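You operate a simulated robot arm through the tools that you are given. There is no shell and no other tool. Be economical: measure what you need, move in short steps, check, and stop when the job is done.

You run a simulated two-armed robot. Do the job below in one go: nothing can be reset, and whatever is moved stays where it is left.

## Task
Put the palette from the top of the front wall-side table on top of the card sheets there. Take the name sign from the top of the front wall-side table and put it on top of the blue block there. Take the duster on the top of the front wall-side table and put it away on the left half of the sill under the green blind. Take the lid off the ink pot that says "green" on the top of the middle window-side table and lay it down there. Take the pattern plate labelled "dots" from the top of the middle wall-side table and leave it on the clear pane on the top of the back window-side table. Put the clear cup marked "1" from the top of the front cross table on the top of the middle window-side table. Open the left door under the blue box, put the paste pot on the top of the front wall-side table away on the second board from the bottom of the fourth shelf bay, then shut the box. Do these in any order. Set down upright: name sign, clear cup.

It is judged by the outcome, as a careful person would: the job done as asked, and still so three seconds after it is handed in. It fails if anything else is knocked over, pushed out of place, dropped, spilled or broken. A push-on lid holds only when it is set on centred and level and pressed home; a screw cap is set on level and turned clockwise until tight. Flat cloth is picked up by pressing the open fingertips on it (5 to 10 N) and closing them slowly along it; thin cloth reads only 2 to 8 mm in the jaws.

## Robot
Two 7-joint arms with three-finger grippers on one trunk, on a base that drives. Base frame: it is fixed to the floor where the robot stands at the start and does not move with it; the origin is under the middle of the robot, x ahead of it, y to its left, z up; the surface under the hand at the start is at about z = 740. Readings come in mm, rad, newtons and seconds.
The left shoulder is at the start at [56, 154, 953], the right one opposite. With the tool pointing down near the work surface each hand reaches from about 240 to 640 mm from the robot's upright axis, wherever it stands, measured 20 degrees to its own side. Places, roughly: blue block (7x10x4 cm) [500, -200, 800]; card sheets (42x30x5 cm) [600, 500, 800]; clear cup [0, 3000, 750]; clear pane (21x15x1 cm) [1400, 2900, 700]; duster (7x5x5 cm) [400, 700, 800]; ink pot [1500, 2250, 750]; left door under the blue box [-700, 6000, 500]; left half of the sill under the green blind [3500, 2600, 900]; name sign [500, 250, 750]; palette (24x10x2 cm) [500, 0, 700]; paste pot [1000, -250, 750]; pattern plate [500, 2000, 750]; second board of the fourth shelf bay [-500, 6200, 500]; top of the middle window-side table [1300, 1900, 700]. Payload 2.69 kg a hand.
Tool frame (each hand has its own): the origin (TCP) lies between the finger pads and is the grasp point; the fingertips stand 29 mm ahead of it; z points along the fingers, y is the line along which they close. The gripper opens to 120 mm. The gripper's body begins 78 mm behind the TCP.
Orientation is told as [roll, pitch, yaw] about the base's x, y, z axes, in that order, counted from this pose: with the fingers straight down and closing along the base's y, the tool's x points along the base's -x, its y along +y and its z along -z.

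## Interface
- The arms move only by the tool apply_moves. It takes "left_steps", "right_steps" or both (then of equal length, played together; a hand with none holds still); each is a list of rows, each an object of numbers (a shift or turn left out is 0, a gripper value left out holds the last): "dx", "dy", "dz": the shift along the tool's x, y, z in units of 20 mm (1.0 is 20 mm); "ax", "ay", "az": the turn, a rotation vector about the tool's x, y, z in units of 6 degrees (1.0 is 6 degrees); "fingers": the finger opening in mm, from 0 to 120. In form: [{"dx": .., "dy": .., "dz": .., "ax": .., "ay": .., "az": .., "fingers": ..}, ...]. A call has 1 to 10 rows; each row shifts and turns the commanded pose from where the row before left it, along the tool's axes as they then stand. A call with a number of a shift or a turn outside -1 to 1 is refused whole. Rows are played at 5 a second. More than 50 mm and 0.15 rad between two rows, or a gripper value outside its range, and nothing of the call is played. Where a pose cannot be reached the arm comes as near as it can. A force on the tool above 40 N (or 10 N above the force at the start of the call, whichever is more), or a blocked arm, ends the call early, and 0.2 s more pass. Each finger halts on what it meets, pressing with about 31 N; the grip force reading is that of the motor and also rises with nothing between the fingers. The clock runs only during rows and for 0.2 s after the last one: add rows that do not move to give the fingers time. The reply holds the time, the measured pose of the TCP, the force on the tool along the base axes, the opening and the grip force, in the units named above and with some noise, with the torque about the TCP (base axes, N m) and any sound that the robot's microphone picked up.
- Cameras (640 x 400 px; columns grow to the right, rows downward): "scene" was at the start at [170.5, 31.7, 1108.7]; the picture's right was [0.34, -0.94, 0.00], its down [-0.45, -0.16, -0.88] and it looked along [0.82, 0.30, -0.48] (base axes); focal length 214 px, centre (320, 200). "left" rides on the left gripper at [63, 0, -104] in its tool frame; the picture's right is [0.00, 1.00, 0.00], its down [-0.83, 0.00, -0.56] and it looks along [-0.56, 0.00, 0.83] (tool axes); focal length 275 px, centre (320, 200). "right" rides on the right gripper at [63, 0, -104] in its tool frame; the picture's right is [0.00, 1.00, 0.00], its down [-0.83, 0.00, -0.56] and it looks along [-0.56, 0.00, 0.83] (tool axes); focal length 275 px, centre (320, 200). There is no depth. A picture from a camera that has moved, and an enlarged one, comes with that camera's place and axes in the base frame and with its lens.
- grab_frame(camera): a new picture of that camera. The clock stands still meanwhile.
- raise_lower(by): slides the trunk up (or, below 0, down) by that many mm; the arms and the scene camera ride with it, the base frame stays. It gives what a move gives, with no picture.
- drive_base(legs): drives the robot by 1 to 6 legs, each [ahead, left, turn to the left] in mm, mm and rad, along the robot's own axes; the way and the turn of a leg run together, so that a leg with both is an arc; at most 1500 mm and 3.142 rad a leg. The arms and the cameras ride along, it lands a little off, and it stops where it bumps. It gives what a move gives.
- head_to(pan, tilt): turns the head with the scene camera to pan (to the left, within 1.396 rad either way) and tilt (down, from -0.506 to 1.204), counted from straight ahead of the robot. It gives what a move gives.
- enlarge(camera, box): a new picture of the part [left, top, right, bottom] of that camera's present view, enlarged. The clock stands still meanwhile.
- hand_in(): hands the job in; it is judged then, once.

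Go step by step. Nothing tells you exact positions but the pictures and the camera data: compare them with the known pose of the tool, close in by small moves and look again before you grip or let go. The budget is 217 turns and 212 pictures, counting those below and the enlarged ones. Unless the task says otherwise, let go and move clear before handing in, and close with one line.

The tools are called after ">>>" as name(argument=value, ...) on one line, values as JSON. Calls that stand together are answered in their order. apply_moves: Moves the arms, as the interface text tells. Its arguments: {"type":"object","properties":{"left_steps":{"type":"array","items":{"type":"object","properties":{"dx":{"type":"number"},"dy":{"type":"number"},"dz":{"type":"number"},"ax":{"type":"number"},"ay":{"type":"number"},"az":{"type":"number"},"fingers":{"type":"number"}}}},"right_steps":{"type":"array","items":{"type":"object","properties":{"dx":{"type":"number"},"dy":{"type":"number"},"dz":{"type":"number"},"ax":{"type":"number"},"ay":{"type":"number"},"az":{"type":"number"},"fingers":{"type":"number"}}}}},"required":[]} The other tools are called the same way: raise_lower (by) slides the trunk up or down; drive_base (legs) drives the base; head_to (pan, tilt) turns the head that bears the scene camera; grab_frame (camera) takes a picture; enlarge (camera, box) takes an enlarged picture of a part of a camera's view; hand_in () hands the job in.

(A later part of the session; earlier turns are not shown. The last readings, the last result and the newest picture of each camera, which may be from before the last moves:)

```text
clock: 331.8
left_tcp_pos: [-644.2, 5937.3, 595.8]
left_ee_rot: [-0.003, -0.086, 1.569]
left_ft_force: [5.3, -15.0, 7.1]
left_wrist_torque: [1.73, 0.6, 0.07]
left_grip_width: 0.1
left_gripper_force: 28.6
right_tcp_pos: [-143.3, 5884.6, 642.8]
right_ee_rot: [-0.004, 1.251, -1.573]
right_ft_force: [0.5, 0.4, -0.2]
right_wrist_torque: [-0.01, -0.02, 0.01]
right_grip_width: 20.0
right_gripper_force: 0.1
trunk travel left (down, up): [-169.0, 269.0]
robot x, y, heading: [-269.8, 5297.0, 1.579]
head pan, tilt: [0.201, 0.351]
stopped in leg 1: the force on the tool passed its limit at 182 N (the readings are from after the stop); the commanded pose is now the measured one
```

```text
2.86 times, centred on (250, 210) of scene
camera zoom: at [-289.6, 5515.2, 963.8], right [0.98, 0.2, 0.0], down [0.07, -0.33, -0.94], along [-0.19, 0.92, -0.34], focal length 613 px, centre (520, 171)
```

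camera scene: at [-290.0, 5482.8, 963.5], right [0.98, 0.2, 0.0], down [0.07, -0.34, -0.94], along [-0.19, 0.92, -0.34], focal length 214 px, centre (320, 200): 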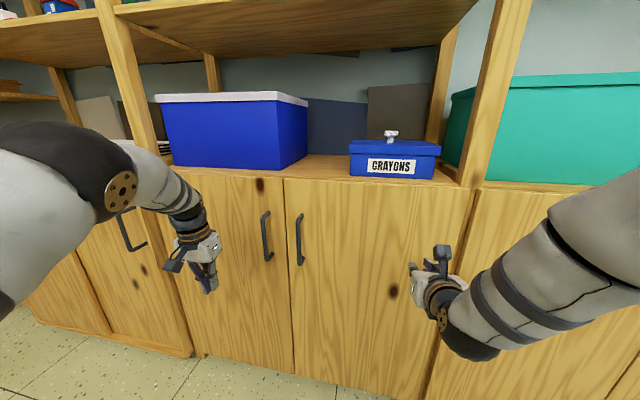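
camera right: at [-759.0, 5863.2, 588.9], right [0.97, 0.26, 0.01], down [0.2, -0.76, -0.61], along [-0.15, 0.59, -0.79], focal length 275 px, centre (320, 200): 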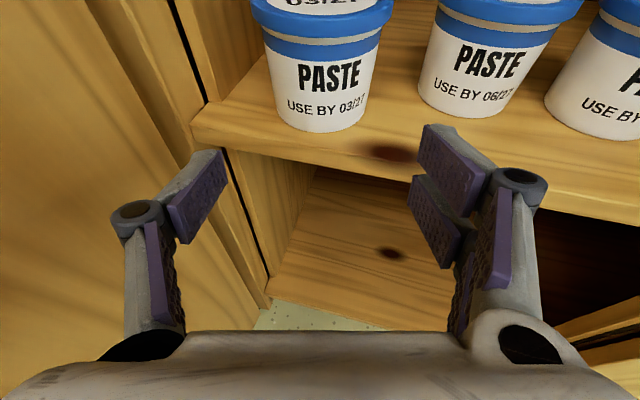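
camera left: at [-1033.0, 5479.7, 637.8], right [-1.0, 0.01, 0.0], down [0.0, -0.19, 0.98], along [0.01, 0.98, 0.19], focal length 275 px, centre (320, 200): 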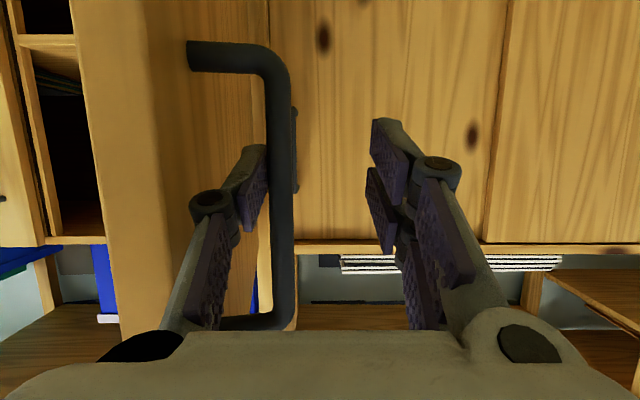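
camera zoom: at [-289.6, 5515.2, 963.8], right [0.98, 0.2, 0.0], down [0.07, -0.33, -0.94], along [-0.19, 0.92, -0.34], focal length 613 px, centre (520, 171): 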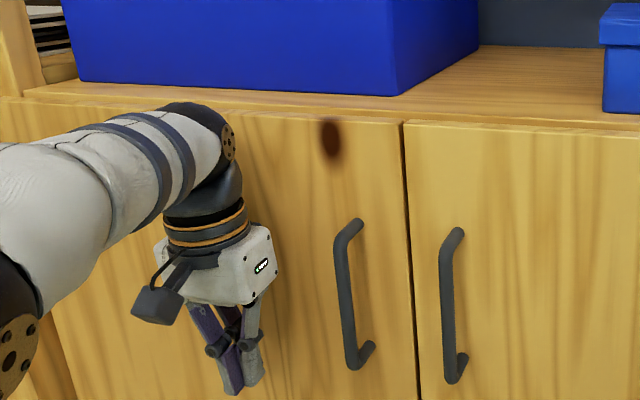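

The door is firmly shut. Backing off, raising the trunk, and turning to find the clear cup on the front cross table.

>>> drive_base(legs=[[-380, 0, 0]])

>>> apply_moves(left_steps=[{"dx": 1, "dz": -0.3}, {"dx": 1, "dz": -0.3}, {"dx": 1, "dz": -0.3}, {"dx": 1, "dz": -0.3}, {"dx": 1, "dz": -0.3}, {"dx": 1, "dz": -0.3}, {"dx": 1, "dz": -0.3}, {"dx": 1}])

>>> raise_lower(by=230)

>>> drive_base(legs=[[0, 0, 3.14]])

>>> head_to(pan=0.0, tilt=0.4)

>>> grab_frame(camera="scene")

```text
clock: 334.2
left_tcp_pos: [-644.1, 5554.1, 594.4]
left_ee_rot: [-0.004, -0.087, 1.569]
left_ft_force: [0.0, -0.3, -0.1]
left_wrist_torque: [0.02, -0.02, -0.01]
left_grip_width: 0.0
left_gripper_force: 28.7
right_tcp_pos: [-143.0, 5502.9, 641.8]
right_ee_rot: [-0.001, 1.247, -1.569]
right_ft_force: [0.1, -0.2, -0.4]
right_wrist_torque: [-0.01, -0.01, 0.04]
right_grip_width: 19.9
right_gripper_force: 0.0
trunk travel left (down, up): [-169.0, 269.0]
robot x, y, heading: [-267.0, 4915.8, 1.579]
head pan, tilt: [0.201, 0.351]
```

```text
clock: 336.0
left_tcp_pos: [-645.7, 5392.8, 623.5]
left_ee_rot: [-0.004, -0.086, 1.572]
left_ft_force: [-0.5, -0.6, -0.3]
left_wrist_torque: [0.01, 0.0, -0.01]
left_grip_width: 0.0
left_gripper_force: 28.1
right_tcp_pos: [-142.9, 5504.0, 642.2]
right_ee_rot: [0.002, 1.248, -1.57]
right_ft_force: [0.3, -0.2, -0.4]
right_wrist_torque: [0.02, -0.02, 0.01]
right_grip_width: 20.0
right_gripper_force: 0.2
trunk travel left (down, up): [-169.0, 269.0]
robot x, y, heading: [-269.8, 4914.7, 1.583]
head pan, tilt: [0.201, 0.351]
```

```text
clock: 338.5
left_tcp_pos: [-644.3, 5392.7, 851.7]
left_ee_rot: [-0.003, -0.084, 1.57]
left_ft_force: [0.5, -0.1, -0.3]
left_wrist_torque: [0.01, 0.0, -0.01]
left_grip_width: 0.0
left_gripper_force: 28.5
right_tcp_pos: [-142.2, 5502.6, 870.9]
right_ee_rot: [0.001, 1.246, -1.569]
right_ft_force: [0.1, 0.1, -0.5]
right_wrist_torque: [-0.02, -0.01, 0.01]
right_grip_width: 19.8
right_gripper_force: 0.1
trunk travel left (down, up): [-399.0, 39.0]
robot x, y, heading: [-267.7, 4914.7, 1.578]
head pan, tilt: [0.201, 0.351]
```

```text
clock: 346.3
left_tcp_pos: [129.1, 4451.5, 851.9]
left_ee_rot: [-0.004, -0.085, -1.531]
left_ft_force: [-0.3, -0.3, -1.0]
left_wrist_torque: [-0.03, 0.01, 0.01]
left_grip_width: 0.2
left_gripper_force: 28.6
right_tcp_pos: [-368.7, 4320.5, 871.8]
right_ee_rot: [0.0, 1.249, 1.613]
right_ft_force: [0.2, 0.5, 0.0]
right_wrist_torque: [0.02, -0.01, -0.04]
right_grip_width: 20.2
right_gripper_force: 0.1
trunk travel left (down, up): [-399.0, 39.0]
robot x, y, heading: [-268.9, 4910.6, -1.526]
head pan, tilt: [0.201, 0.351]
```

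```text
clock: 347.0
left_tcp_pos: [128.8, 4451.4, 852.2]
left_ee_rot: [-0.004, -0.084, -1.533]
left_ft_force: [-0.3, 0.1, -0.1]
left_wrist_torque: [-0.02, -0.01, 0.03]
left_grip_width: 0.1
left_gripper_force: 28.1
right_tcp_pos: [-369.3, 4319.5, 872.1]
right_ee_rot: [0.001, 1.247, 1.612]
right_ft_force: [-0.2, 0.2, 0.9]
right_wrist_torque: [0.05, 0.03, -0.01]
right_grip_width: 20.3
right_gripper_force: 0.0
trunk travel left (down, up): [-399.0, 39.0]
robot x, y, heading: [-268.1, 4912.8, -1.525]
head pan, tilt: [0.0, 0.4]
```

```text
77 pictures are left
camera scene: at [-262.2, 4776.5, 1205.0], right [-1.0, -0.05, 0.0], down [-0.02, 0.39, -0.92], along [0.04, -0.92, -0.39], focal length 214 px, centre (320, 200)
```

scene: 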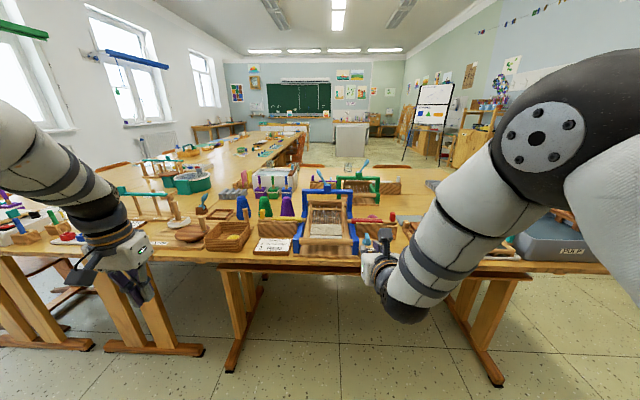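

>>> head_to(pan=-0.9, tilt=0.4)

>>> grab_frame(camera="scene")

```text
clock: 348.2
left_tcp_pos: [128.5, 4450.1, 852.4]
left_ee_rot: [-0.002, -0.083, -1.533]
left_ft_force: [0.2, -0.8, -0.2]
left_wrist_torque: [0.0, -0.02, -0.02]
left_grip_width: 0.0
left_gripper_force: 28.8
right_tcp_pos: [-368.4, 4319.9, 871.8]
right_ee_rot: [0.0, 1.248, 1.613]
right_ft_force: [-0.9, 0.2, 0.6]
right_wrist_torque: [0.03, 0.03, -0.02]
right_grip_width: 20.0
right_gripper_force: 0.1
trunk travel left (down, up): [-399.0, 39.0]
robot x, y, heading: [-269.9, 4918.3, -1.526]
head pan, tilt: [-0.901, 0.4]
```

```text
76 pictures are left
camera scene: at [-336.4, 4808.1, 1205.0], right [-0.66, 0.75, 0.0], down [0.29, 0.26, -0.92], along [-0.69, -0.61, -0.39], focal length 214 px, centre (320, 200)
```

scene: 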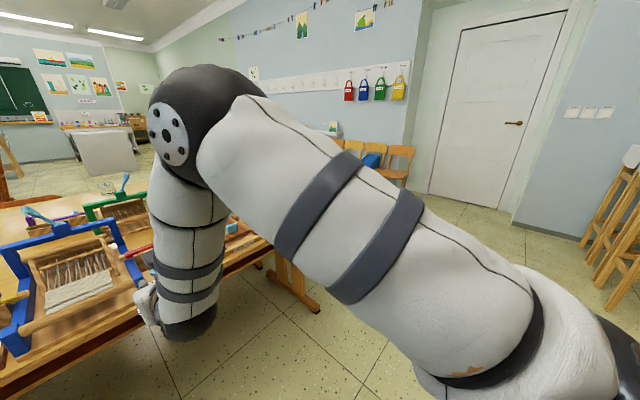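

Clear floor to the right (towards the inner wall). Going round that way.

>>> drive_base(legs=[[0, 0, -0.045], [0, -1480, 0], [1350, 0, 0], [1300, 0, 0], [0, 0, 1.571]])

>>> head_to(pan=0.5, tilt=0.3)

>>> grab_frame(camera="scene")

```text
clock: 368.3
left_tcp_pos: [-1279.1, 2934.3, 851.5]
left_ee_rot: [-0.004, -0.084, -1.512]
left_ft_force: [0.3, 0.0, 1.3]
left_wrist_torque: [0.0, 0.01, 0.0]
left_grip_width: 0.0
left_gripper_force: 28.8
right_tcp_pos: [-1774.6, 2793.4, 871.7]
right_ee_rot: [0.002, 1.25, 1.634]
right_ft_force: [0.2, -0.2, 1.2]
right_wrist_torque: [-0.01, -0.03, 0.01]
right_grip_width: 20.1
right_gripper_force: 0.0
trunk travel left (down, up): [-399.0, 39.0]
robot x, y, heading: [-1687.1, 3389.4, -1.504]
head pan, tilt: [-0.901, 0.4]
stopped in leg 4: the robot was blocked; the commanded pose is now the measured one
```

```text
clock: 369.8
left_tcp_pos: [-1279.5, 2934.7, 852.2]
left_ee_rot: [-0.003, -0.083, -1.512]
left_ft_force: [1.4, 0.1, -0.7]
left_wrist_torque: [0.0, -0.02, -0.01]
left_grip_width: 0.1
left_gripper_force: 28.1
right_tcp_pos: [-1775.6, 2793.5, 871.0]
right_ee_rot: [0.0, 1.248, 1.631]
right_ft_force: [0.3, 0.3, -0.3]
right_wrist_torque: [-0.02, 0.0, -0.02]
right_grip_width: 20.0
right_gripper_force: 0.0
trunk travel left (down, up): [-399.0, 39.0]
robot x, y, heading: [-1684.7, 3390.1, -1.503]
head pan, tilt: [0.499, 0.3]
```

```text
75 pictures are left
camera scene: at [-1633.1, 3264.6, 1214.2], right [-0.84, -0.54, 0.0], down [-0.16, 0.25, -0.96], along [0.51, -0.81, -0.3], focal length 214 px, centre (320, 200)
```

scene: 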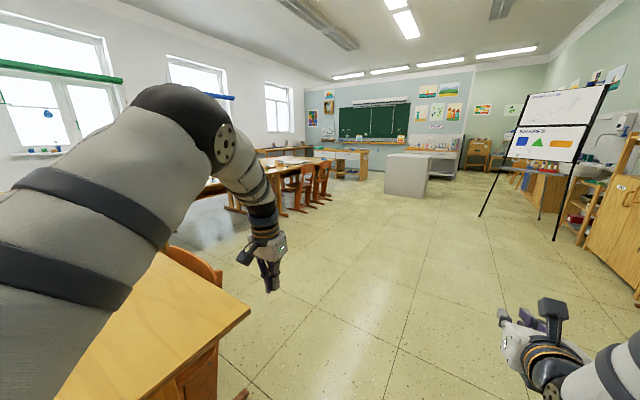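

Blocked again; looking down-left to see what is being touched.

>>> head_to(pan=0.9, tilt=1.0)

>>> grab_frame(camera="scene")

>>> head_to(pan=-0.7, tilt=1.0)

>>> grab_frame(camera="scene")

```text
clock: 370.9
left_tcp_pos: [-1280.7, 2933.8, 851.7]
left_ee_rot: [-0.004, -0.082, -1.51]
left_ft_force: [-0.4, 0.3, 0.2]
left_wrist_torque: [-0.02, -0.02, -0.04]
left_grip_width: 0.0
left_gripper_force: 29.1
right_tcp_pos: [-1773.9, 2791.8, 871.6]
right_ee_rot: [0.001, 1.245, 1.632]
right_ft_force: [-0.6, 0.6, -0.3]
right_wrist_torque: [-0.02, 0.0, 0.01]
right_grip_width: 20.2
right_gripper_force: 0.0
trunk travel left (down, up): [-399.0, 39.0]
robot x, y, heading: [-1686.9, 3390.0, -1.503]
head pan, tilt: [0.901, 1.0]
```

```text
74 pictures are left
camera scene: at [-1625.7, 3303.9, 1154.8], right [-0.57, -0.82, 0.0], down [-0.69, 0.48, -0.54], along [0.45, -0.31, -0.84], focal length 214 px, centre (320, 200)
```

scene: 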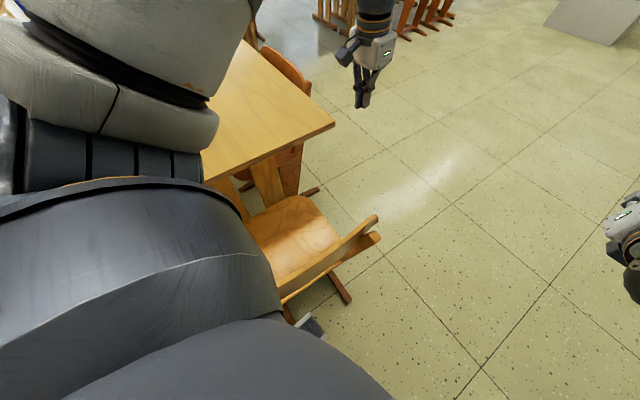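

```text
clock: 372.6
left_tcp_pos: [-1281.1, 2933.3, 852.3]
left_ee_rot: [-0.005, -0.085, -1.511]
left_ft_force: [-0.7, -0.5, -0.1]
left_wrist_torque: [0.01, 0.03, -0.01]
left_grip_width: 0.0
left_gripper_force: 28.4
right_tcp_pos: [-1775.2, 2793.2, 871.5]
right_ee_rot: [0.0, 1.246, 1.632]
right_ft_force: [0.2, 0.3, 0.1]
right_wrist_torque: [0.01, 0.01, -0.02]
right_grip_width: 20.2
right_gripper_force: 0.0
trunk travel left (down, up): [-399.0, 39.0]
robot x, y, heading: [-1683.9, 3388.6, -1.502]
head pan, tilt: [-0.7, 1.0]
```

```text
73 pictures are left
camera scene: at [-1724.2, 3287.3, 1154.7], right [-0.81, 0.59, 0.0], down [0.5, 0.68, -0.54], along [-0.32, -0.44, -0.84], focal length 214 px, centre (320, 200)
```

scene: 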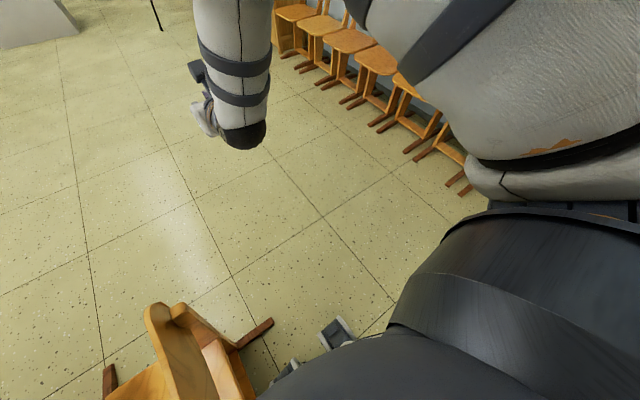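

I touched the chair at the table's end. Backing away from it and passing wider.

>>> drive_base(legs=[[-120, 0, 0], [0, -330, -0.068], [1250, 0, 0], [0, 0, 1.571]])

>>> head_to(pan=0.4, tilt=0.4)

>>> grab_frame(camera="scene")

```text
clock: 386.2
left_tcp_pos: [-1536.4, 2605.9, 852.4]
left_ee_rot: [-0.004, -0.084, -0.051]
left_ft_force: [-0.2, 0.1, 0.5]
left_wrist_torque: [-0.01, 0.01, 0.01]
left_grip_width: 0.0
left_gripper_force: 28.0
right_tcp_pos: [-1450.0, 2099.0, 870.7]
right_ee_rot: [0.002, 1.245, 3.093]
right_ft_force: [0.4, -0.6, 0.0]
right_wrist_torque: [0.0, 0.0, 0.0]
right_grip_width: 20.0
right_gripper_force: 0.0
trunk travel left (down, up): [-399.0, 39.0]
robot x, y, heading: [-2032.5, 2251.3, -0.041]
head pan, tilt: [-0.7, 1.0]
```

```text
clock: 387.5
left_tcp_pos: [-1536.9, 2606.0, 852.6]
left_ee_rot: [-0.004, -0.083, -0.051]
left_ft_force: [-0.4, 0.5, 0.4]
left_wrist_torque: [0.03, -0.01, -0.02]
left_grip_width: 0.0
left_gripper_force: 28.7
right_tcp_pos: [-1451.0, 2099.5, 871.2]
right_ee_rot: [0.002, 1.247, 3.094]
right_ft_force: [0.5, -0.4, 0.9]
right_wrist_torque: [0.02, 0.01, -0.02]
right_grip_width: 19.8
right_gripper_force: 0.1
trunk travel left (down, up): [-399.0, 39.0]
robot x, y, heading: [-2034.4, 2250.3, -0.041]
head pan, tilt: [0.4, 0.4]
```

```text
72 pictures are left
camera scene: at [-1901.5, 2284.1, 1204.9], right [0.35, -0.94, 0.0], down [-0.36, -0.14, -0.92], along [0.86, 0.32, -0.39], focal length 214 px, centre (320, 200)
```

scene: 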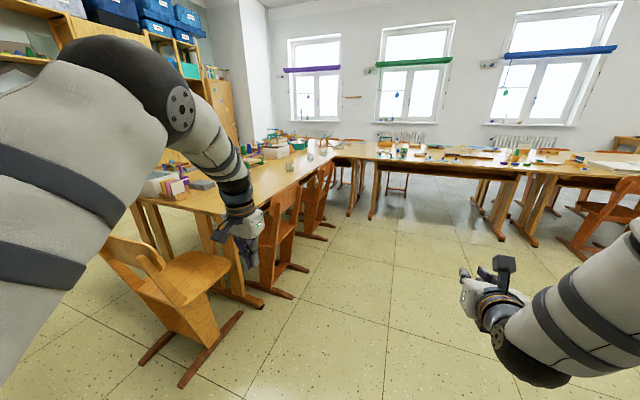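

Now I can see the cups on the front cross table. Driving up alongside it and turning to face it.

>>> drive_base(legs=[[900, 0, 0.041], [880, 0, 0], [0, -100, 0], [0, 0, 1.571]])

>>> head_to(pan=0.0, tilt=0.5)

>>> grab_frame(camera="scene")

```text
clock: 401.3
left_tcp_pos: [-597.1, 2631.2, 851.5]
left_ee_rot: [-0.005, -0.082, 1.537]
left_ft_force: [0.8, 0.6, 0.6]
left_wrist_torque: [-0.01, 0.02, -0.02]
left_grip_width: 0.0
left_gripper_force: 28.2
right_tcp_pos: [-92.5, 2725.4, 870.4]
right_ee_rot: [0.001, 1.246, -1.602]
right_ft_force: [-0.3, 1.0, -0.1]
right_wrist_torque: [0.01, -0.01, 0.03]
right_grip_width: 19.9
right_gripper_force: 0.1
trunk travel left (down, up): [-399.0, 39.0]
robot x, y, heading: [-236.4, 2144.0, 1.549]
head pan, tilt: [0.4, 0.4]
```

```text
clock: 402.2
left_tcp_pos: [-597.8, 2632.7, 852.4]
left_ee_rot: [-0.002, -0.084, 1.538]
left_ft_force: [0.4, 0.2, -0.5]
left_wrist_torque: [0.01, 0.0, -0.02]
left_grip_width: 0.0
left_gripper_force: 27.9
right_tcp_pos: [-93.8, 2725.7, 871.5]
right_ee_rot: [0.002, 1.246, -1.602]
right_ft_force: [0.5, -0.2, 0.6]
right_wrist_torque: [0.0, 0.04, -0.02]
right_grip_width: 19.9
right_gripper_force: 0.0
trunk travel left (down, up): [-399.0, 39.0]
robot x, y, heading: [-235.4, 2139.2, 1.545]
head pan, tilt: [0.0, 0.499]
```

```text
71 pictures are left
camera scene: at [-235.0, 2279.0, 1195.8], right [1.0, -0.03, 0.0], down [-0.01, -0.48, -0.88], along [0.02, 0.88, -0.48], focal length 214 px, centre (320, 200)
```

scene: 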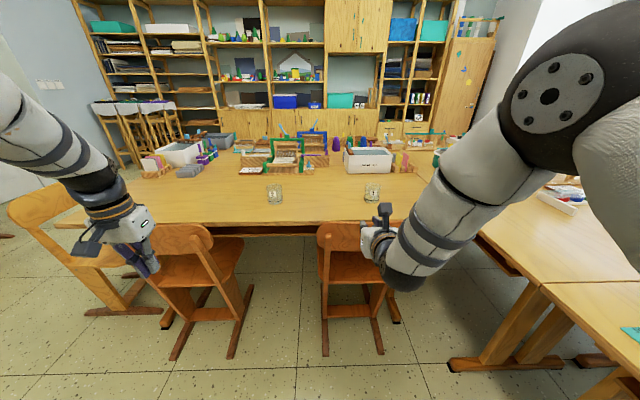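

>>> enlarge(camera="scene", box=[240, 160, 420, 250])

```text
3.56 times, centred on (330, 205) of scene
camera zoom: at [-235.0, 2279.0, 1195.8], right [1.0, -0.03, 0.0], down [-0.01, -0.48, -0.88], along [0.02, 0.88, -0.48], focal length 763 px, centre (284, 182)
```

zoom: 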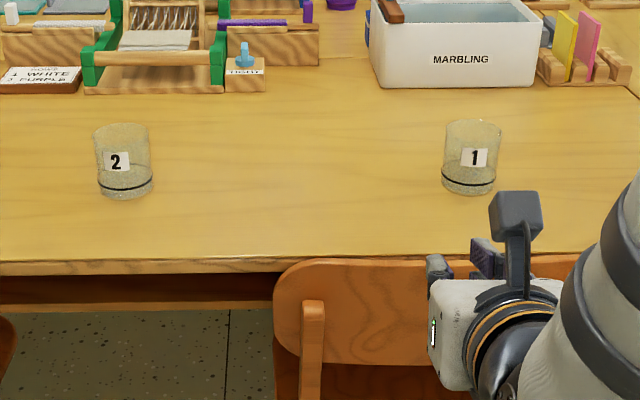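

Cup "1" stands at about [12, 3098], ~68 mm wide, 80 mm tall. I'll raise the left hand clear, lower the trunk, and approach with the forward-pointing right hand.

>>> apply_moves(left_steps=[{"dz": -1}, {"dz": -1}, {"dz": -1}, {"dz": -1}, {"dz": -1}, {"dz": -1}, {"dz": -1}, {"dz": -1}], right_steps=[{"fingers": 60}, {"fingers": 110}, {}, {}, {}, {}, {}, {}])

>>> raise_lower(by=-85)

>>> drive_base(legs=[[0, -116, 0.024], [250, 0, 0]])

>>> grab_frame(camera="right")

>>> grab_frame(camera="scene")

```text
clock: 404.0
left_tcp_pos: [-599.5, 2618.5, 1011.0]
left_ee_rot: [-0.003, -0.083, 1.537]
left_ft_force: [-0.6, 0.2, -0.5]
left_wrist_torque: [0.01, 0.03, 0.0]
left_grip_width: 0.0
left_gripper_force: 27.9
right_tcp_pos: [-91.7, 2724.8, 871.8]
right_ee_rot: [0.002, 1.247, -1.604]
right_ft_force: [0.9, 0.6, -0.7]
right_wrist_torque: [-0.05, -0.04, -0.02]
right_grip_width: 110.1
right_gripper_force: 0.1
trunk travel left (down, up): [-399.0, 39.0]
robot x, y, heading: [-235.5, 2141.2, 1.548]
head pan, tilt: [0.0, 0.499]
```

```text
clock: 405.2
left_tcp_pos: [-599.4, 2617.0, 926.8]
left_ee_rot: [-0.004, -0.086, 1.535]
left_ft_force: [-0.5, -0.1, 0.0]
left_wrist_torque: [0.01, -0.03, -0.04]
left_grip_width: 0.0
left_gripper_force: 28.8
right_tcp_pos: [-91.6, 2727.7, 786.6]
right_ee_rot: [-0.001, 1.248, -1.603]
right_ft_force: [-0.9, -0.3, 0.3]
right_wrist_torque: [-0.01, -0.02, 0.03]
right_grip_width: 110.0
right_gripper_force: 0.0
trunk travel left (down, up): [-314.0, 124.0]
robot x, y, heading: [-239.9, 2142.4, 1.542]
head pan, tilt: [0.0, 0.499]
```

```text
clock: 408.2
left_tcp_pos: [-494.1, 2861.7, 926.0]
left_ee_rot: [-0.005, -0.084, 1.556]
left_ft_force: [-1.0, 0.3, -0.4]
left_wrist_torque: [-0.07, 0.01, -0.02]
left_grip_width: 0.0
left_gripper_force: 28.7
right_tcp_pos: [10.4, 2978.7, 786.9]
right_ee_rot: [0.002, 1.245, -1.583]
right_ft_force: [-0.1, -0.3, -0.8]
right_wrist_torque: [0.0, -0.02, -0.05]
right_grip_width: 110.2
right_gripper_force: 0.0
trunk travel left (down, up): [-314.0, 124.0]
robot x, y, heading: [-121.7, 2390.2, 1.565]
head pan, tilt: [0.0, 0.499]
```

```text
69 pictures are left
camera right: at [9.2, 2900.3, 880.2], right [1.0, -0.01, 0.0], down [-0.01, -0.79, -0.61], along [0.01, 0.61, -0.79], focal length 275 px, centre (320, 200)
```

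right: 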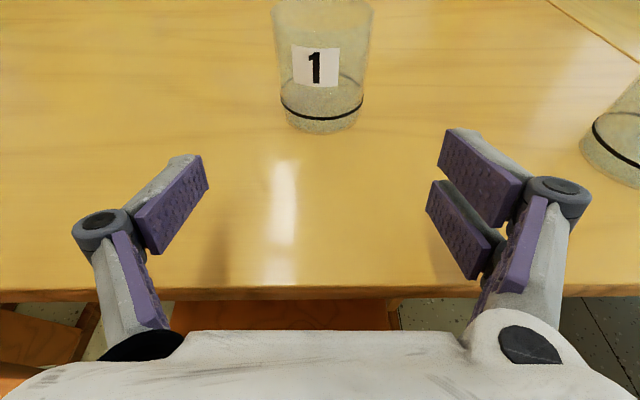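

```text
68 pictures are left
camera scene: at [-123.3, 2572.8, 1097.3], right [1.0, -0.01, 0.0], down [0.0, -0.48, -0.88], along [0.01, 0.88, -0.48], focal length 214 px, centre (320, 200)
```

scene: 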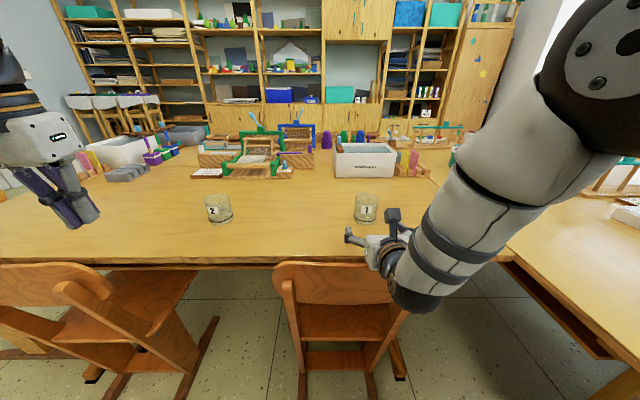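

>>> drive_base(legs=[[112, 0, 0]])

>>> grab_frame(camera="right")

```text
clock: 409.4
left_tcp_pos: [-494.8, 2971.5, 926.6]
left_ee_rot: [-0.003, -0.085, 1.558]
left_ft_force: [-0.4, 0.6, -0.8]
left_wrist_torque: [-0.03, 0.02, -0.01]
left_grip_width: 0.2
left_gripper_force: 28.3
right_tcp_pos: [9.0, 3089.8, 786.9]
right_ee_rot: [0.002, 1.246, -1.581]
right_ft_force: [-0.1, 0.3, -0.3]
right_wrist_torque: [0.0, -0.03, -0.01]
right_grip_width: 110.0
right_gripper_force: 0.0
trunk travel left (down, up): [-314.0, 124.0]
robot x, y, heading: [-123.6, 2501.9, 1.565]
head pan, tilt: [0.0, 0.499]
```

```text
67 pictures are left
camera right: at [8.5, 3012.0, 880.1], right [1.0, -0.01, 0.0], down [0.0, -0.79, -0.61], along [0.01, 0.61, -0.79], focal length 275 px, centre (320, 200)
```

right: 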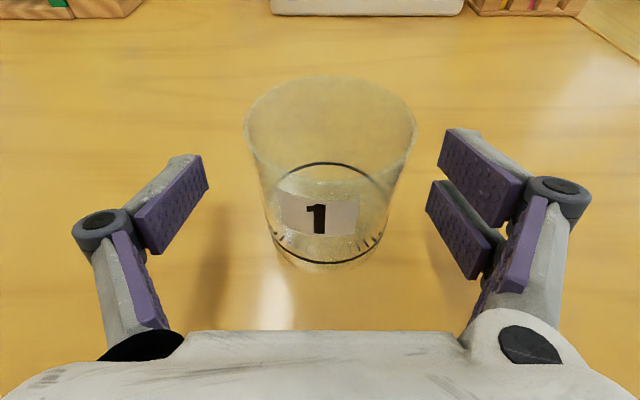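

>>> apply_moves(right_steps=[{"dy": 0.22, "dz": 0.45, "dx": 0.15}, {"fingers": 95}, {"fingers": 85}, {"fingers": 75}, {"fingers": 68}, {"fingers": 60}, {}, {}])

>>> grab_frame(camera="right")

```text
clock: 411.2
left_tcp_pos: [-494.5, 2971.6, 926.6]
left_ee_rot: [-0.004, -0.083, 1.558]
left_ft_force: [-0.1, -0.3, -0.3]
left_wrist_torque: [0.0, 0.0, 0.01]
left_grip_width: 0.0
left_gripper_force: 29.2
right_tcp_pos: [13.5, 3100.4, 786.0]
right_ee_rot: [0.002, 1.247, -1.58]
right_ft_force: [0.7, -0.7, 1.9]
right_wrist_torque: [0.03, -0.02, 0.01]
right_grip_width: 63.0
right_gripper_force: 31.3
trunk travel left (down, up): [-314.0, 124.0]
robot x, y, heading: [-121.4, 2501.3, 1.567]
head pan, tilt: [0.0, 0.499]
```

```text
66 pictures are left
camera right: at [12.8, 3021.5, 880.6], right [1.0, -0.01, 0.0], down [0.0, -0.79, -0.61], along [0.01, 0.61, -0.79], focal length 275 px, centre (320, 200)
```

right: 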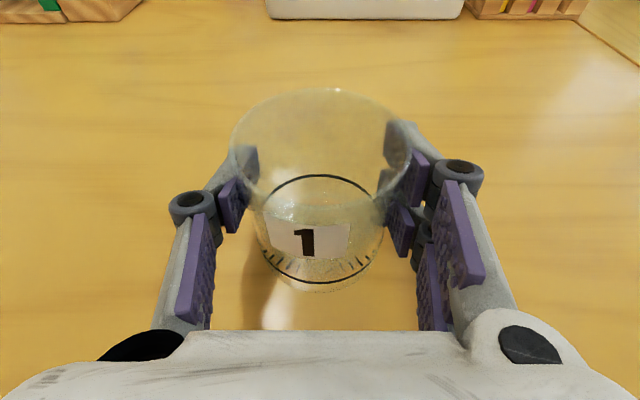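

Cup held. Lifting, backing off, and turning to the middle wall-side table for the pattern plate.

>>> raise_lower(by=115)

>>> drive_base(legs=[[-480, 0, 0], [0, 0, -1.565], [0, -50, 0]])

>>> head_to(pan=0.1, tilt=0.7)

>>> grab_frame(camera="scene")

```text
clock: 412.6
left_tcp_pos: [-494.6, 2972.2, 1039.8]
left_ee_rot: [-0.004, -0.08, 1.557]
left_ft_force: [0.3, 0.6, -0.9]
left_wrist_torque: [0.03, 0.0, -0.01]
left_grip_width: 0.1
left_gripper_force: 28.3
right_tcp_pos: [14.1, 3099.0, 898.6]
right_ee_rot: [0.003, 1.245, -1.579]
right_ft_force: [-0.1, 0.1, -0.8]
right_wrist_torque: [0.05, 0.01, 0.05]
right_grip_width: 63.0
right_gripper_force: 30.9
trunk travel left (down, up): [-429.0, 9.0]
robot x, y, heading: [-123.8, 2501.4, 1.568]
head pan, tilt: [0.0, 0.499]
```

```text
clock: 419.9
left_tcp_pos: [338.7, 2349.5, 1041.7]
left_ee_rot: [-0.004, -0.083, 0.003]
left_ft_force: [0.5, -0.5, 0.8]
left_wrist_torque: [0.0, -0.01, 0.01]
left_grip_width: 0.0
left_gripper_force: 29.1
right_tcp_pos: [474.3, 1844.4, 901.6]
right_ee_rot: [0.0, 1.246, -3.136]
right_ft_force: [0.0, -0.1, -0.7]
right_wrist_torque: [0.0, 0.0, 0.03]
right_grip_width: 63.0
right_gripper_force: 31.2
trunk travel left (down, up): [-429.0, 9.0]
robot x, y, heading: [-125.6, 1973.9, 0.013]
head pan, tilt: [0.0, 0.499]
```

```text
clock: 420.7
left_tcp_pos: [338.1, 2350.5, 1041.0]
left_ee_rot: [-0.004, -0.084, 0.003]
left_ft_force: [-0.4, 0.1, 0.0]
left_wrist_torque: [0.03, -0.03, 0.01]
left_grip_width: 0.3
left_gripper_force: 27.9
right_tcp_pos: [473.7, 1845.8, 901.7]
right_ee_rot: [0.002, 1.245, -3.136]
right_ft_force: [0.2, 0.2, -0.1]
right_wrist_torque: [0.02, 0.01, 0.02]
right_grip_width: 62.6
right_gripper_force: 30.5
trunk travel left (down, up): [-429.0, 9.0]
robot x, y, heading: [-123.4, 1971.1, 0.009]
head pan, tilt: [0.099, 0.7]
```

```text
65 pictures are left
camera scene: at [-27.4, 1981.9, 1211.8], right [0.11, -0.99, 0.0], down [-0.64, -0.07, -0.77], along [0.76, 0.08, -0.64], focal length 214 px, centre (320, 200)
```

scene: 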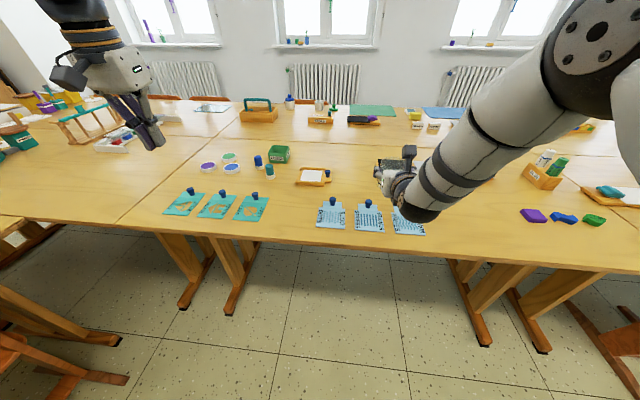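

>>> enlarge(camera="scene", box=[150, 150, 440, 260])

```text
2.21 times, centred on (295, 205) of scene
camera zoom: at [-27.4, 1981.9, 1211.8], right [0.11, -0.99, 0.0], down [-0.64, -0.07, -0.77], along [0.76, 0.08, -0.64], focal length 473 px, centre (375, 189)
```

zoom: 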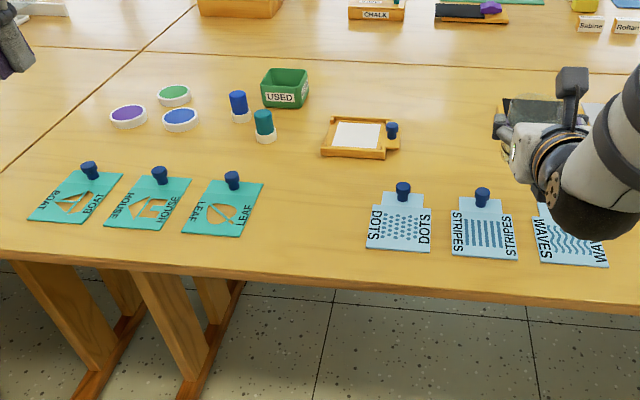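

The DOTS plate lies near [455, 1997] with its knob at about [511, 1997]. I'll raise the cup a bit, shift the base, and bring the left hand over the knob.

>>> apply_moves(right_steps=[{"dx": 0.95, "dz": -0.31}, {"dx": 0.95, "dz": -0.31}, {"dx": 0.95, "dz": -0.31}], left_steps=[{"ay": 0.8}, {"fingers": 60}, {}])

>>> drive_base(legs=[[120, 0, -0.01], [0, -165, 0]])

>>> apply_moves(left_steps=[{"dy": -1, "dx": -0.25, "dz": 0.6}, {"dy": -1, "dx": -0.25, "dz": 0.6}, {"dy": -1, "dx": -0.25, "dz": 0.6}, {"dy": -1, "dx": -0.25, "dz": 0.6}, {"dy": -1, "dx": -0.25, "dz": 0.6}, {"dy": -1, "dx": -0.25, "dz": 0.6}, {"dy": -1, "dx": -0.25, "dz": 0.6}, {"dy": -1, "dx": -0.25, "dz": 0.6}, {"dy": -1, "dx": -0.25, "dz": 0.6}, {"dy": -0.5, "dz": 0.6}])

>>> grab_frame(camera="left")

```text
clock: 421.5
left_tcp_pos: [340.0, 2350.5, 1041.1]
left_ee_rot: [-0.005, 0.001, 0.004]
left_ft_force: [-1.1, -0.5, 0.3]
left_wrist_torque: [-0.02, -0.01, -0.01]
left_grip_width: 60.1
left_gripper_force: 0.2
right_tcp_pos: [475.7, 1846.7, 962.7]
right_ee_rot: [0.001, 1.246, -3.132]
right_ft_force: [-0.3, 1.0, -0.2]
right_wrist_torque: [0.0, -0.02, 0.0]
right_grip_width: 62.7
right_gripper_force: 30.9
trunk travel left (down, up): [-429.0, 9.0]
robot x, y, heading: [-126.5, 1969.2, 0.011]
head pan, tilt: [0.099, 0.7]
```

```text
clock: 424.2
left_tcp_pos: [463.9, 2180.4, 1041.1]
left_ee_rot: [-0.003, 0.0, -0.006]
left_ft_force: [0.3, -0.5, 0.6]
left_wrist_torque: [0.03, 0.03, 0.0]
left_grip_width: 60.1
left_gripper_force: 0.0
right_tcp_pos: [595.5, 1674.0, 960.5]
right_ee_rot: [0.002, 1.246, 3.139]
right_ft_force: [0.8, 0.1, -1.1]
right_wrist_torque: [0.01, 0.02, 0.05]
right_grip_width: 62.8
right_gripper_force: 31.2
trunk travel left (down, up): [-429.0, 9.0]
robot x, y, heading: [-3.9, 1807.5, -0.004]
head pan, tilt: [0.099, 0.7]
```

```text
clock: 426.4
left_tcp_pos: [508.0, 1990.7, 923.0]
left_ee_rot: [-0.004, 0.0, -0.008]
left_ft_force: [-0.3, -0.6, 1.4]
left_wrist_torque: [0.04, 0.02, 0.01]
left_grip_width: 59.9
left_gripper_force: 0.1
right_tcp_pos: [593.6, 1673.8, 959.9]
right_ee_rot: [0.001, 1.245, 3.138]
right_ft_force: [0.7, -0.1, 0.5]
right_wrist_torque: [0.01, -0.02, -0.03]
right_grip_width: 62.5
right_gripper_force: 30.4
trunk travel left (down, up): [-429.0, 9.0]
robot x, y, heading: [-7.1, 1805.0, -0.001]
head pan, tilt: [0.099, 0.7]
```

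```text
63 pictures are left
camera left: at [444.4, 1991.8, 1027.0], right [0.01, 1.0, 0.0], down [0.83, -0.01, 0.56], along [0.56, -0.01, -0.83], focal length 275 px, centre (320, 200)
```

left: 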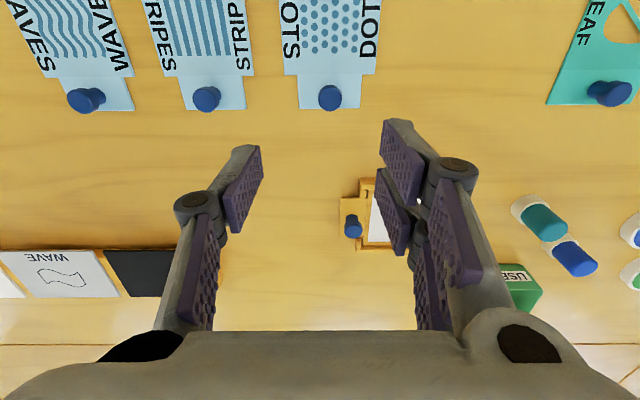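

Aligned over the knob (8 mm sideways to correct). Descending.

>>> apply_moves(left_steps=[{"dy": 0.4, "dz": 1, "fingers": 50}, {"dz": 1}, {"dz": 1}, {"dz": 1}, {"dz": 1}, {"dz": 1}, {"dz": 0.6}, {}])

>>> grab_frame(camera="left")

```text
clock: 428.2
left_tcp_pos: [506.1, 1996.5, 789.7]
left_ee_rot: [-0.004, -0.001, -0.008]
left_ft_force: [0.2, 0.5, -0.2]
left_wrist_torque: [0.01, -0.01, -0.03]
left_grip_width: 50.0
left_gripper_force: 0.1
right_tcp_pos: [595.2, 1674.3, 961.6]
right_ee_rot: [0.002, 1.249, 3.137]
right_ft_force: [0.4, 0.3, 0.1]
right_wrist_torque: [-0.02, -0.02, 0.0]
right_grip_width: 62.5
right_gripper_force: 30.9
trunk travel left (down, up): [-429.0, 9.0]
robot x, y, heading: [-4.2, 1805.6, -0.003]
head pan, tilt: [0.099, 0.7]
```

```text
62 pictures are left
camera left: at [443.2, 1999.0, 894.6], right [0.01, 1.0, 0.0], down [0.83, -0.01, 0.56], along [0.56, -0.01, -0.83], focal length 275 px, centre (320, 200)
```

left: 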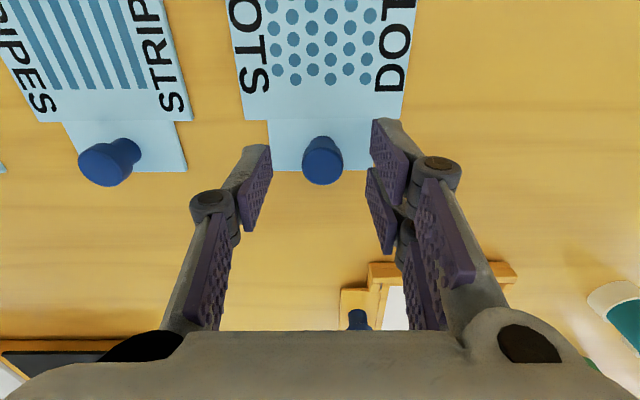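

>>> apply_moves(left_steps=[{"dz": 0.4}, {"dz": 0.2}, {"fingers": 35}, {"fingers": 22}, {"fingers": 10}, {}, {}])

>>> apply_moves(left_steps=[{"dz": -0.3}, {"dz": -0.5}, {"dz": -1}, {"dz": -1}, {}])

>>> grab_frame(camera="left")

>>> grab_frame(camera="scene")

```text
clock: 429.8
left_tcp_pos: [506.0, 1997.3, 779.8]
left_ee_rot: [-0.005, -0.001, -0.007]
left_ft_force: [0.0, 0.2, 0.7]
left_wrist_torque: [0.0, -0.04, -0.02]
left_grip_width: 19.8
left_gripper_force: 30.8
right_tcp_pos: [595.4, 1674.2, 960.8]
right_ee_rot: [0.002, 1.248, 3.137]
right_ft_force: [0.4, 0.3, -0.8]
right_wrist_torque: [0.02, 0.02, -0.01]
right_grip_width: 62.6
right_gripper_force: 31.0
trunk travel left (down, up): [-429.0, 9.0]
robot x, y, heading: [-7.2, 1805.7, 0.002]
head pan, tilt: [0.099, 0.7]
```

```text
clock: 431.0
left_tcp_pos: [508.4, 1996.2, 833.7]
left_ee_rot: [-0.003, 0.001, -0.007]
left_ft_force: [0.2, 0.1, 0.4]
left_wrist_torque: [0.02, -0.03, -0.02]
left_grip_width: 19.6
left_gripper_force: 30.8
right_tcp_pos: [594.5, 1675.0, 960.2]
right_ee_rot: [0.002, 1.245, 3.138]
right_ft_force: [0.4, -0.2, -0.6]
right_wrist_torque: [-0.03, -0.03, 0.02]
right_grip_width: 62.4
right_gripper_force: 30.7
trunk travel left (down, up): [-429.0, 9.0]
robot x, y, heading: [-0.6, 1806.3, 0.001]
head pan, tilt: [0.099, 0.7]
```

```text
61 pictures are left
camera left: at [445.5, 1999.0, 937.9], right [0.01, 1.0, 0.0], down [0.83, -0.01, 0.56], along [0.56, -0.01, -0.83], focal length 275 px, centre (320, 200)
```

left: 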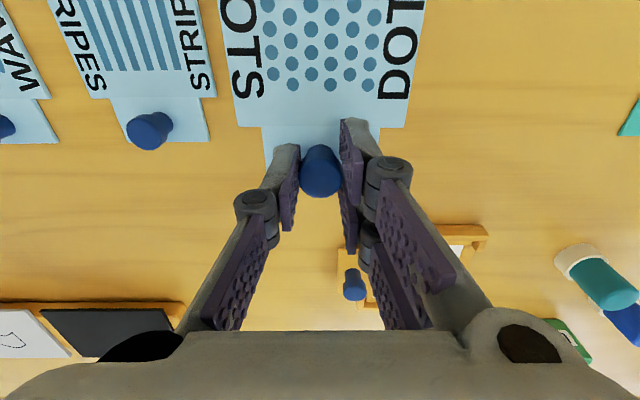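

```text
60 pictures are left
camera scene: at [93.5, 1815.9, 1211.7], right [0.1, -0.99, 0.0], down [-0.64, -0.06, -0.76], along [0.76, 0.08, -0.64], focal length 214 px, centre (320, 200)
```

scene: 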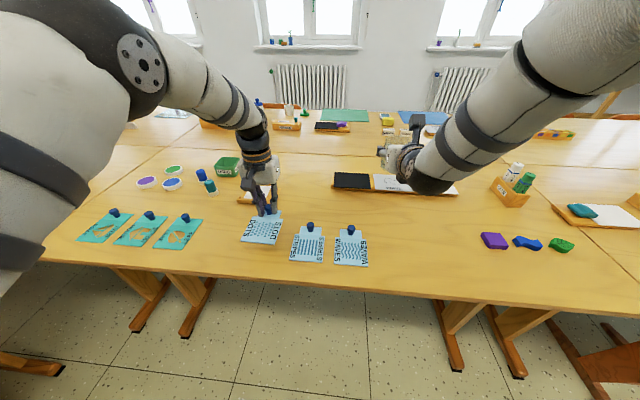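

Plate is held level. Raising it and driving round the front end to the window side.

>>> apply_moves(left_steps=[{"dz": -1}, {"dz": -1}, {"dz": -1}, {"dz": -1}, {"dz": -1}])

>>> drive_base(legs=[[-150, 0, 0], [0, -1450, 0], [0, -1450, 0], [1250, 0, 0], [1150, 0, 0], [0, 1400, 0]])

>>> head_to(pan=0.6, tilt=0.4)

>>> grab_frame(camera="scene")

```text
clock: 432.2
left_tcp_pos: [507.3, 1998.4, 935.1]
left_ee_rot: [-0.007, 0.001, -0.006]
left_ft_force: [-0.3, 0.5, -0.5]
left_wrist_torque: [0.0, -0.02, -0.01]
left_grip_width: 19.7
left_gripper_force: 31.1
right_tcp_pos: [595.0, 1675.5, 961.1]
right_ee_rot: [0.002, 1.248, 3.137]
right_ft_force: [0.2, -0.2, 0.2]
right_wrist_torque: [0.03, -0.01, -0.01]
right_grip_width: 62.3
right_gripper_force: 31.2
trunk travel left (down, up): [-429.0, 9.0]
robot x, y, heading: [-2.7, 1802.5, -0.0]
head pan, tilt: [0.099, 0.7]
```

```text
clock: 477.5
left_tcp_pos: [2698.0, 594.7, 934.8]
left_ee_rot: [-0.005, 0.001, 0.048]
left_ft_force: [-0.1, -0.3, -0.1]
left_wrist_torque: [0.02, -0.02, -0.02]
left_grip_width: 19.4
left_gripper_force: 30.6
right_tcp_pos: [2802.9, 278.6, 961.7]
right_ee_rot: [0.003, 1.245, -3.088]
right_ft_force: [-0.5, -0.1, -0.6]
right_wrist_torque: [0.03, 0.02, 0.04]
right_grip_width: 61.1
right_gripper_force: 31.1
trunk travel left (down, up): [-429.0, 9.0]
robot x, y, heading: [2203.3, 380.7, 0.056]
head pan, tilt: [0.099, 0.7]
```

```text
clock: 478.4
left_tcp_pos: [2697.8, 595.4, 934.5]
left_ee_rot: [-0.005, -0.001, 0.049]
left_ft_force: [-0.6, 0.5, -1.3]
left_wrist_torque: [0.04, -0.05, -0.02]
left_grip_width: 19.3
left_gripper_force: 31.4
right_tcp_pos: [2803.7, 278.2, 960.8]
right_ee_rot: [0.001, 1.245, -3.09]
right_ft_force: [-0.2, -0.5, -0.2]
right_wrist_torque: [-0.04, 0.03, -0.02]
right_grip_width: 61.2
right_gripper_force: 31.0
trunk travel left (down, up): [-429.0, 9.0]
robot x, y, heading: [2196.0, 375.0, 0.053]
head pan, tilt: [0.6, 0.4]
```

```text
59 pictures are left
camera scene: at [2283.9, 434.6, 1238.5], right [0.61, -0.79, 0.0], down [-0.31, -0.24, -0.92], along [0.73, 0.56, -0.39], focal length 214 px, centre (320, 200)
```

scene: 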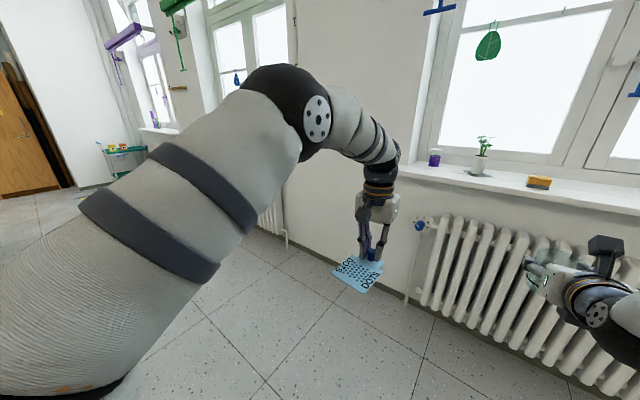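

>>> drive_base(legs=[[180, 0, -0.055], [0, 1450, 0], [0, 700, 0], [0, 0, 3.14]])

>>> head_to(pan=0.0, tilt=0.5)

>>> grab_frame(camera="scene")

>>> grab_frame(camera="right")

```text
clock: 504.1
left_tcp_pos: [1845.2, 2348.5, 935.2]
left_ee_rot: [-0.004, -0.001, -3.076]
left_ft_force: [-0.7, -1.0, 0.0]
left_wrist_torque: [0.01, 0.01, -0.02]
left_grip_width: 19.3
left_gripper_force: 30.6
right_tcp_pos: [1737.1, 2664.3, 960.8]
right_ee_rot: [0.002, 1.244, 0.071]
right_ft_force: [0.3, 1.1, -0.9]
right_wrist_torque: [0.0, 0.01, -0.01]
right_grip_width: 61.2
right_gripper_force: 31.1
trunk travel left (down, up): [-429.0, 9.0]
robot x, y, heading: [2340.2, 2581.8, -3.071]
head pan, tilt: [0.6, 0.4]
```

```text
clock: 505.1
left_tcp_pos: [1846.6, 2348.7, 935.2]
left_ee_rot: [-0.006, 0.0, -3.077]
left_ft_force: [0.6, 0.7, -0.1]
left_wrist_torque: [0.0, 0.02, 0.04]
left_grip_width: 19.2
left_gripper_force: 31.1
right_tcp_pos: [1737.2, 2664.6, 961.3]
right_ee_rot: [0.001, 1.245, 0.069]
right_ft_force: [-0.1, 0.2, -0.9]
right_wrist_torque: [0.02, -0.02, 0.02]
right_grip_width: 61.3
right_gripper_force: 31.3
trunk travel left (down, up): [-429.0, 9.0]
robot x, y, heading: [2345.8, 2574.9, -3.071]
head pan, tilt: [0.0, 0.499]
```

```text
58 pictures are left
camera scene: at [2237.6, 2569.6, 1229.5], right [-0.07, 1.0, 0.0], down [0.48, 0.04, -0.88], along [-0.88, -0.06, -0.48], focal length 214 px, centre (320, 200)
```

scene: 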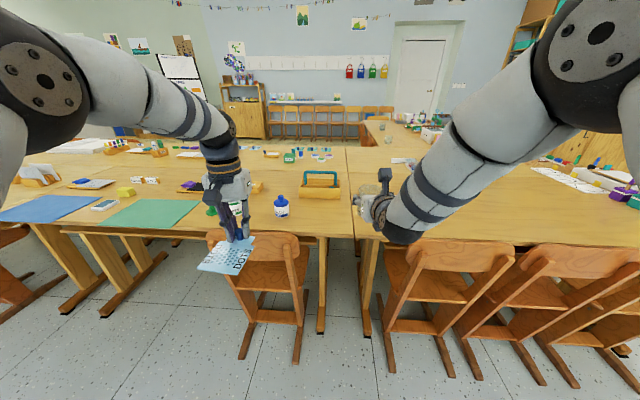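

```text
57 pictures are left
camera right: at [1815.8, 2669.9, 1055.3], right [-0.07, 1.0, 0.01], down [0.79, 0.06, -0.61], along [-0.61, -0.04, -0.79], focal length 275 px, centre (320, 200)
```

right: 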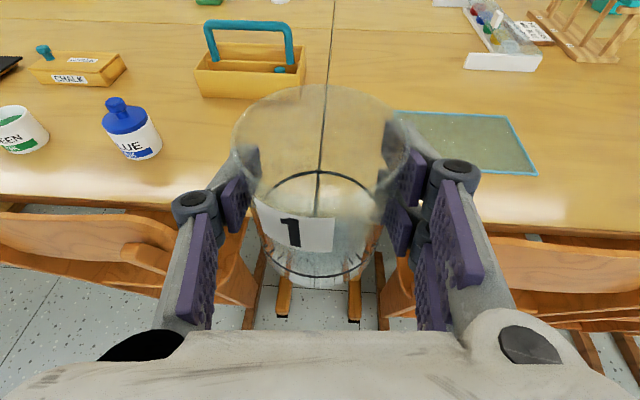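

Cup and plate are both secure. The clear pane is near [1432, 2894]. Plate first: moving opposite the pane.

>>> drive_base(legs=[[0, 0, -0.07], [0, -505, 0], [330, 0, 0]])

>>> head_to(pan=0.2, tilt=0.7)

>>> grab_frame(camera="scene")

>>> grab_frame(camera="left")

```text
clock: 511.6
left_tcp_pos: [1507.2, 2891.9, 934.2]
left_ee_rot: [-0.006, 0.001, 3.13]
left_ft_force: [-0.3, 0.3, -0.9]
left_wrist_torque: [0.01, -0.01, 0.02]
left_grip_width: 19.0
left_gripper_force: 30.4
right_tcp_pos: [1419.7, 3214.4, 961.4]
right_ee_rot: [0.0, 1.248, -0.003]
right_ft_force: [0.1, -0.1, 0.0]
right_wrist_torque: [0.01, 0.01, -0.02]
right_grip_width: 61.4
right_gripper_force: 30.2
trunk travel left (down, up): [-429.0, 9.0]
robot x, y, heading: [2018.9, 3081.1, 3.142]
head pan, tilt: [0.0, 0.499]
```

```text
clock: 512.4
left_tcp_pos: [1505.3, 2893.1, 934.2]
left_ee_rot: [-0.005, 0.001, 3.13]
left_ft_force: [-0.8, 0.5, -0.3]
left_wrist_torque: [-0.01, 0.01, 0.0]
left_grip_width: 19.1
left_gripper_force: 31.6
right_tcp_pos: [1419.6, 3215.1, 960.8]
right_ee_rot: [0.002, 1.247, -0.006]
right_ft_force: [0.6, 0.4, -1.1]
right_wrist_torque: [-0.01, -0.01, 0.0]
right_grip_width: 61.3
right_gripper_force: 31.1
trunk travel left (down, up): [-429.0, 9.0]
robot x, y, heading: [2019.8, 3079.1, 3.139]
head pan, tilt: [0.201, 0.7]
```

```text
56 pictures are left
camera scene: at [1920.2, 3065.4, 1211.8], right [-0.2, 0.98, 0.0], down [0.63, 0.13, -0.77], along [-0.75, -0.15, -0.64], focal length 214 px, centre (320, 200)
```

scene: 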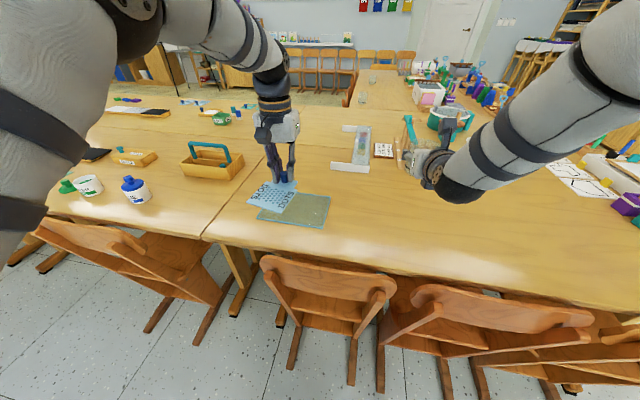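

```text
55 pictures are left
camera left: at [1569.2, 2890.8, 1038.9], right [-0.01, -1.0, 0.0], down [-0.83, 0.01, 0.56], along [-0.56, 0.01, -0.83], focal length 275 px, centre (320, 200)
```

left: 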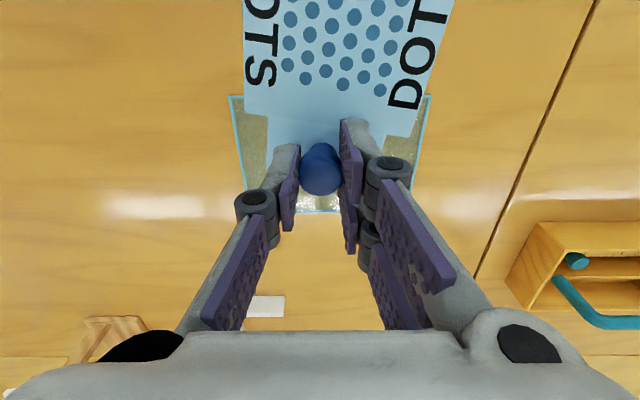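

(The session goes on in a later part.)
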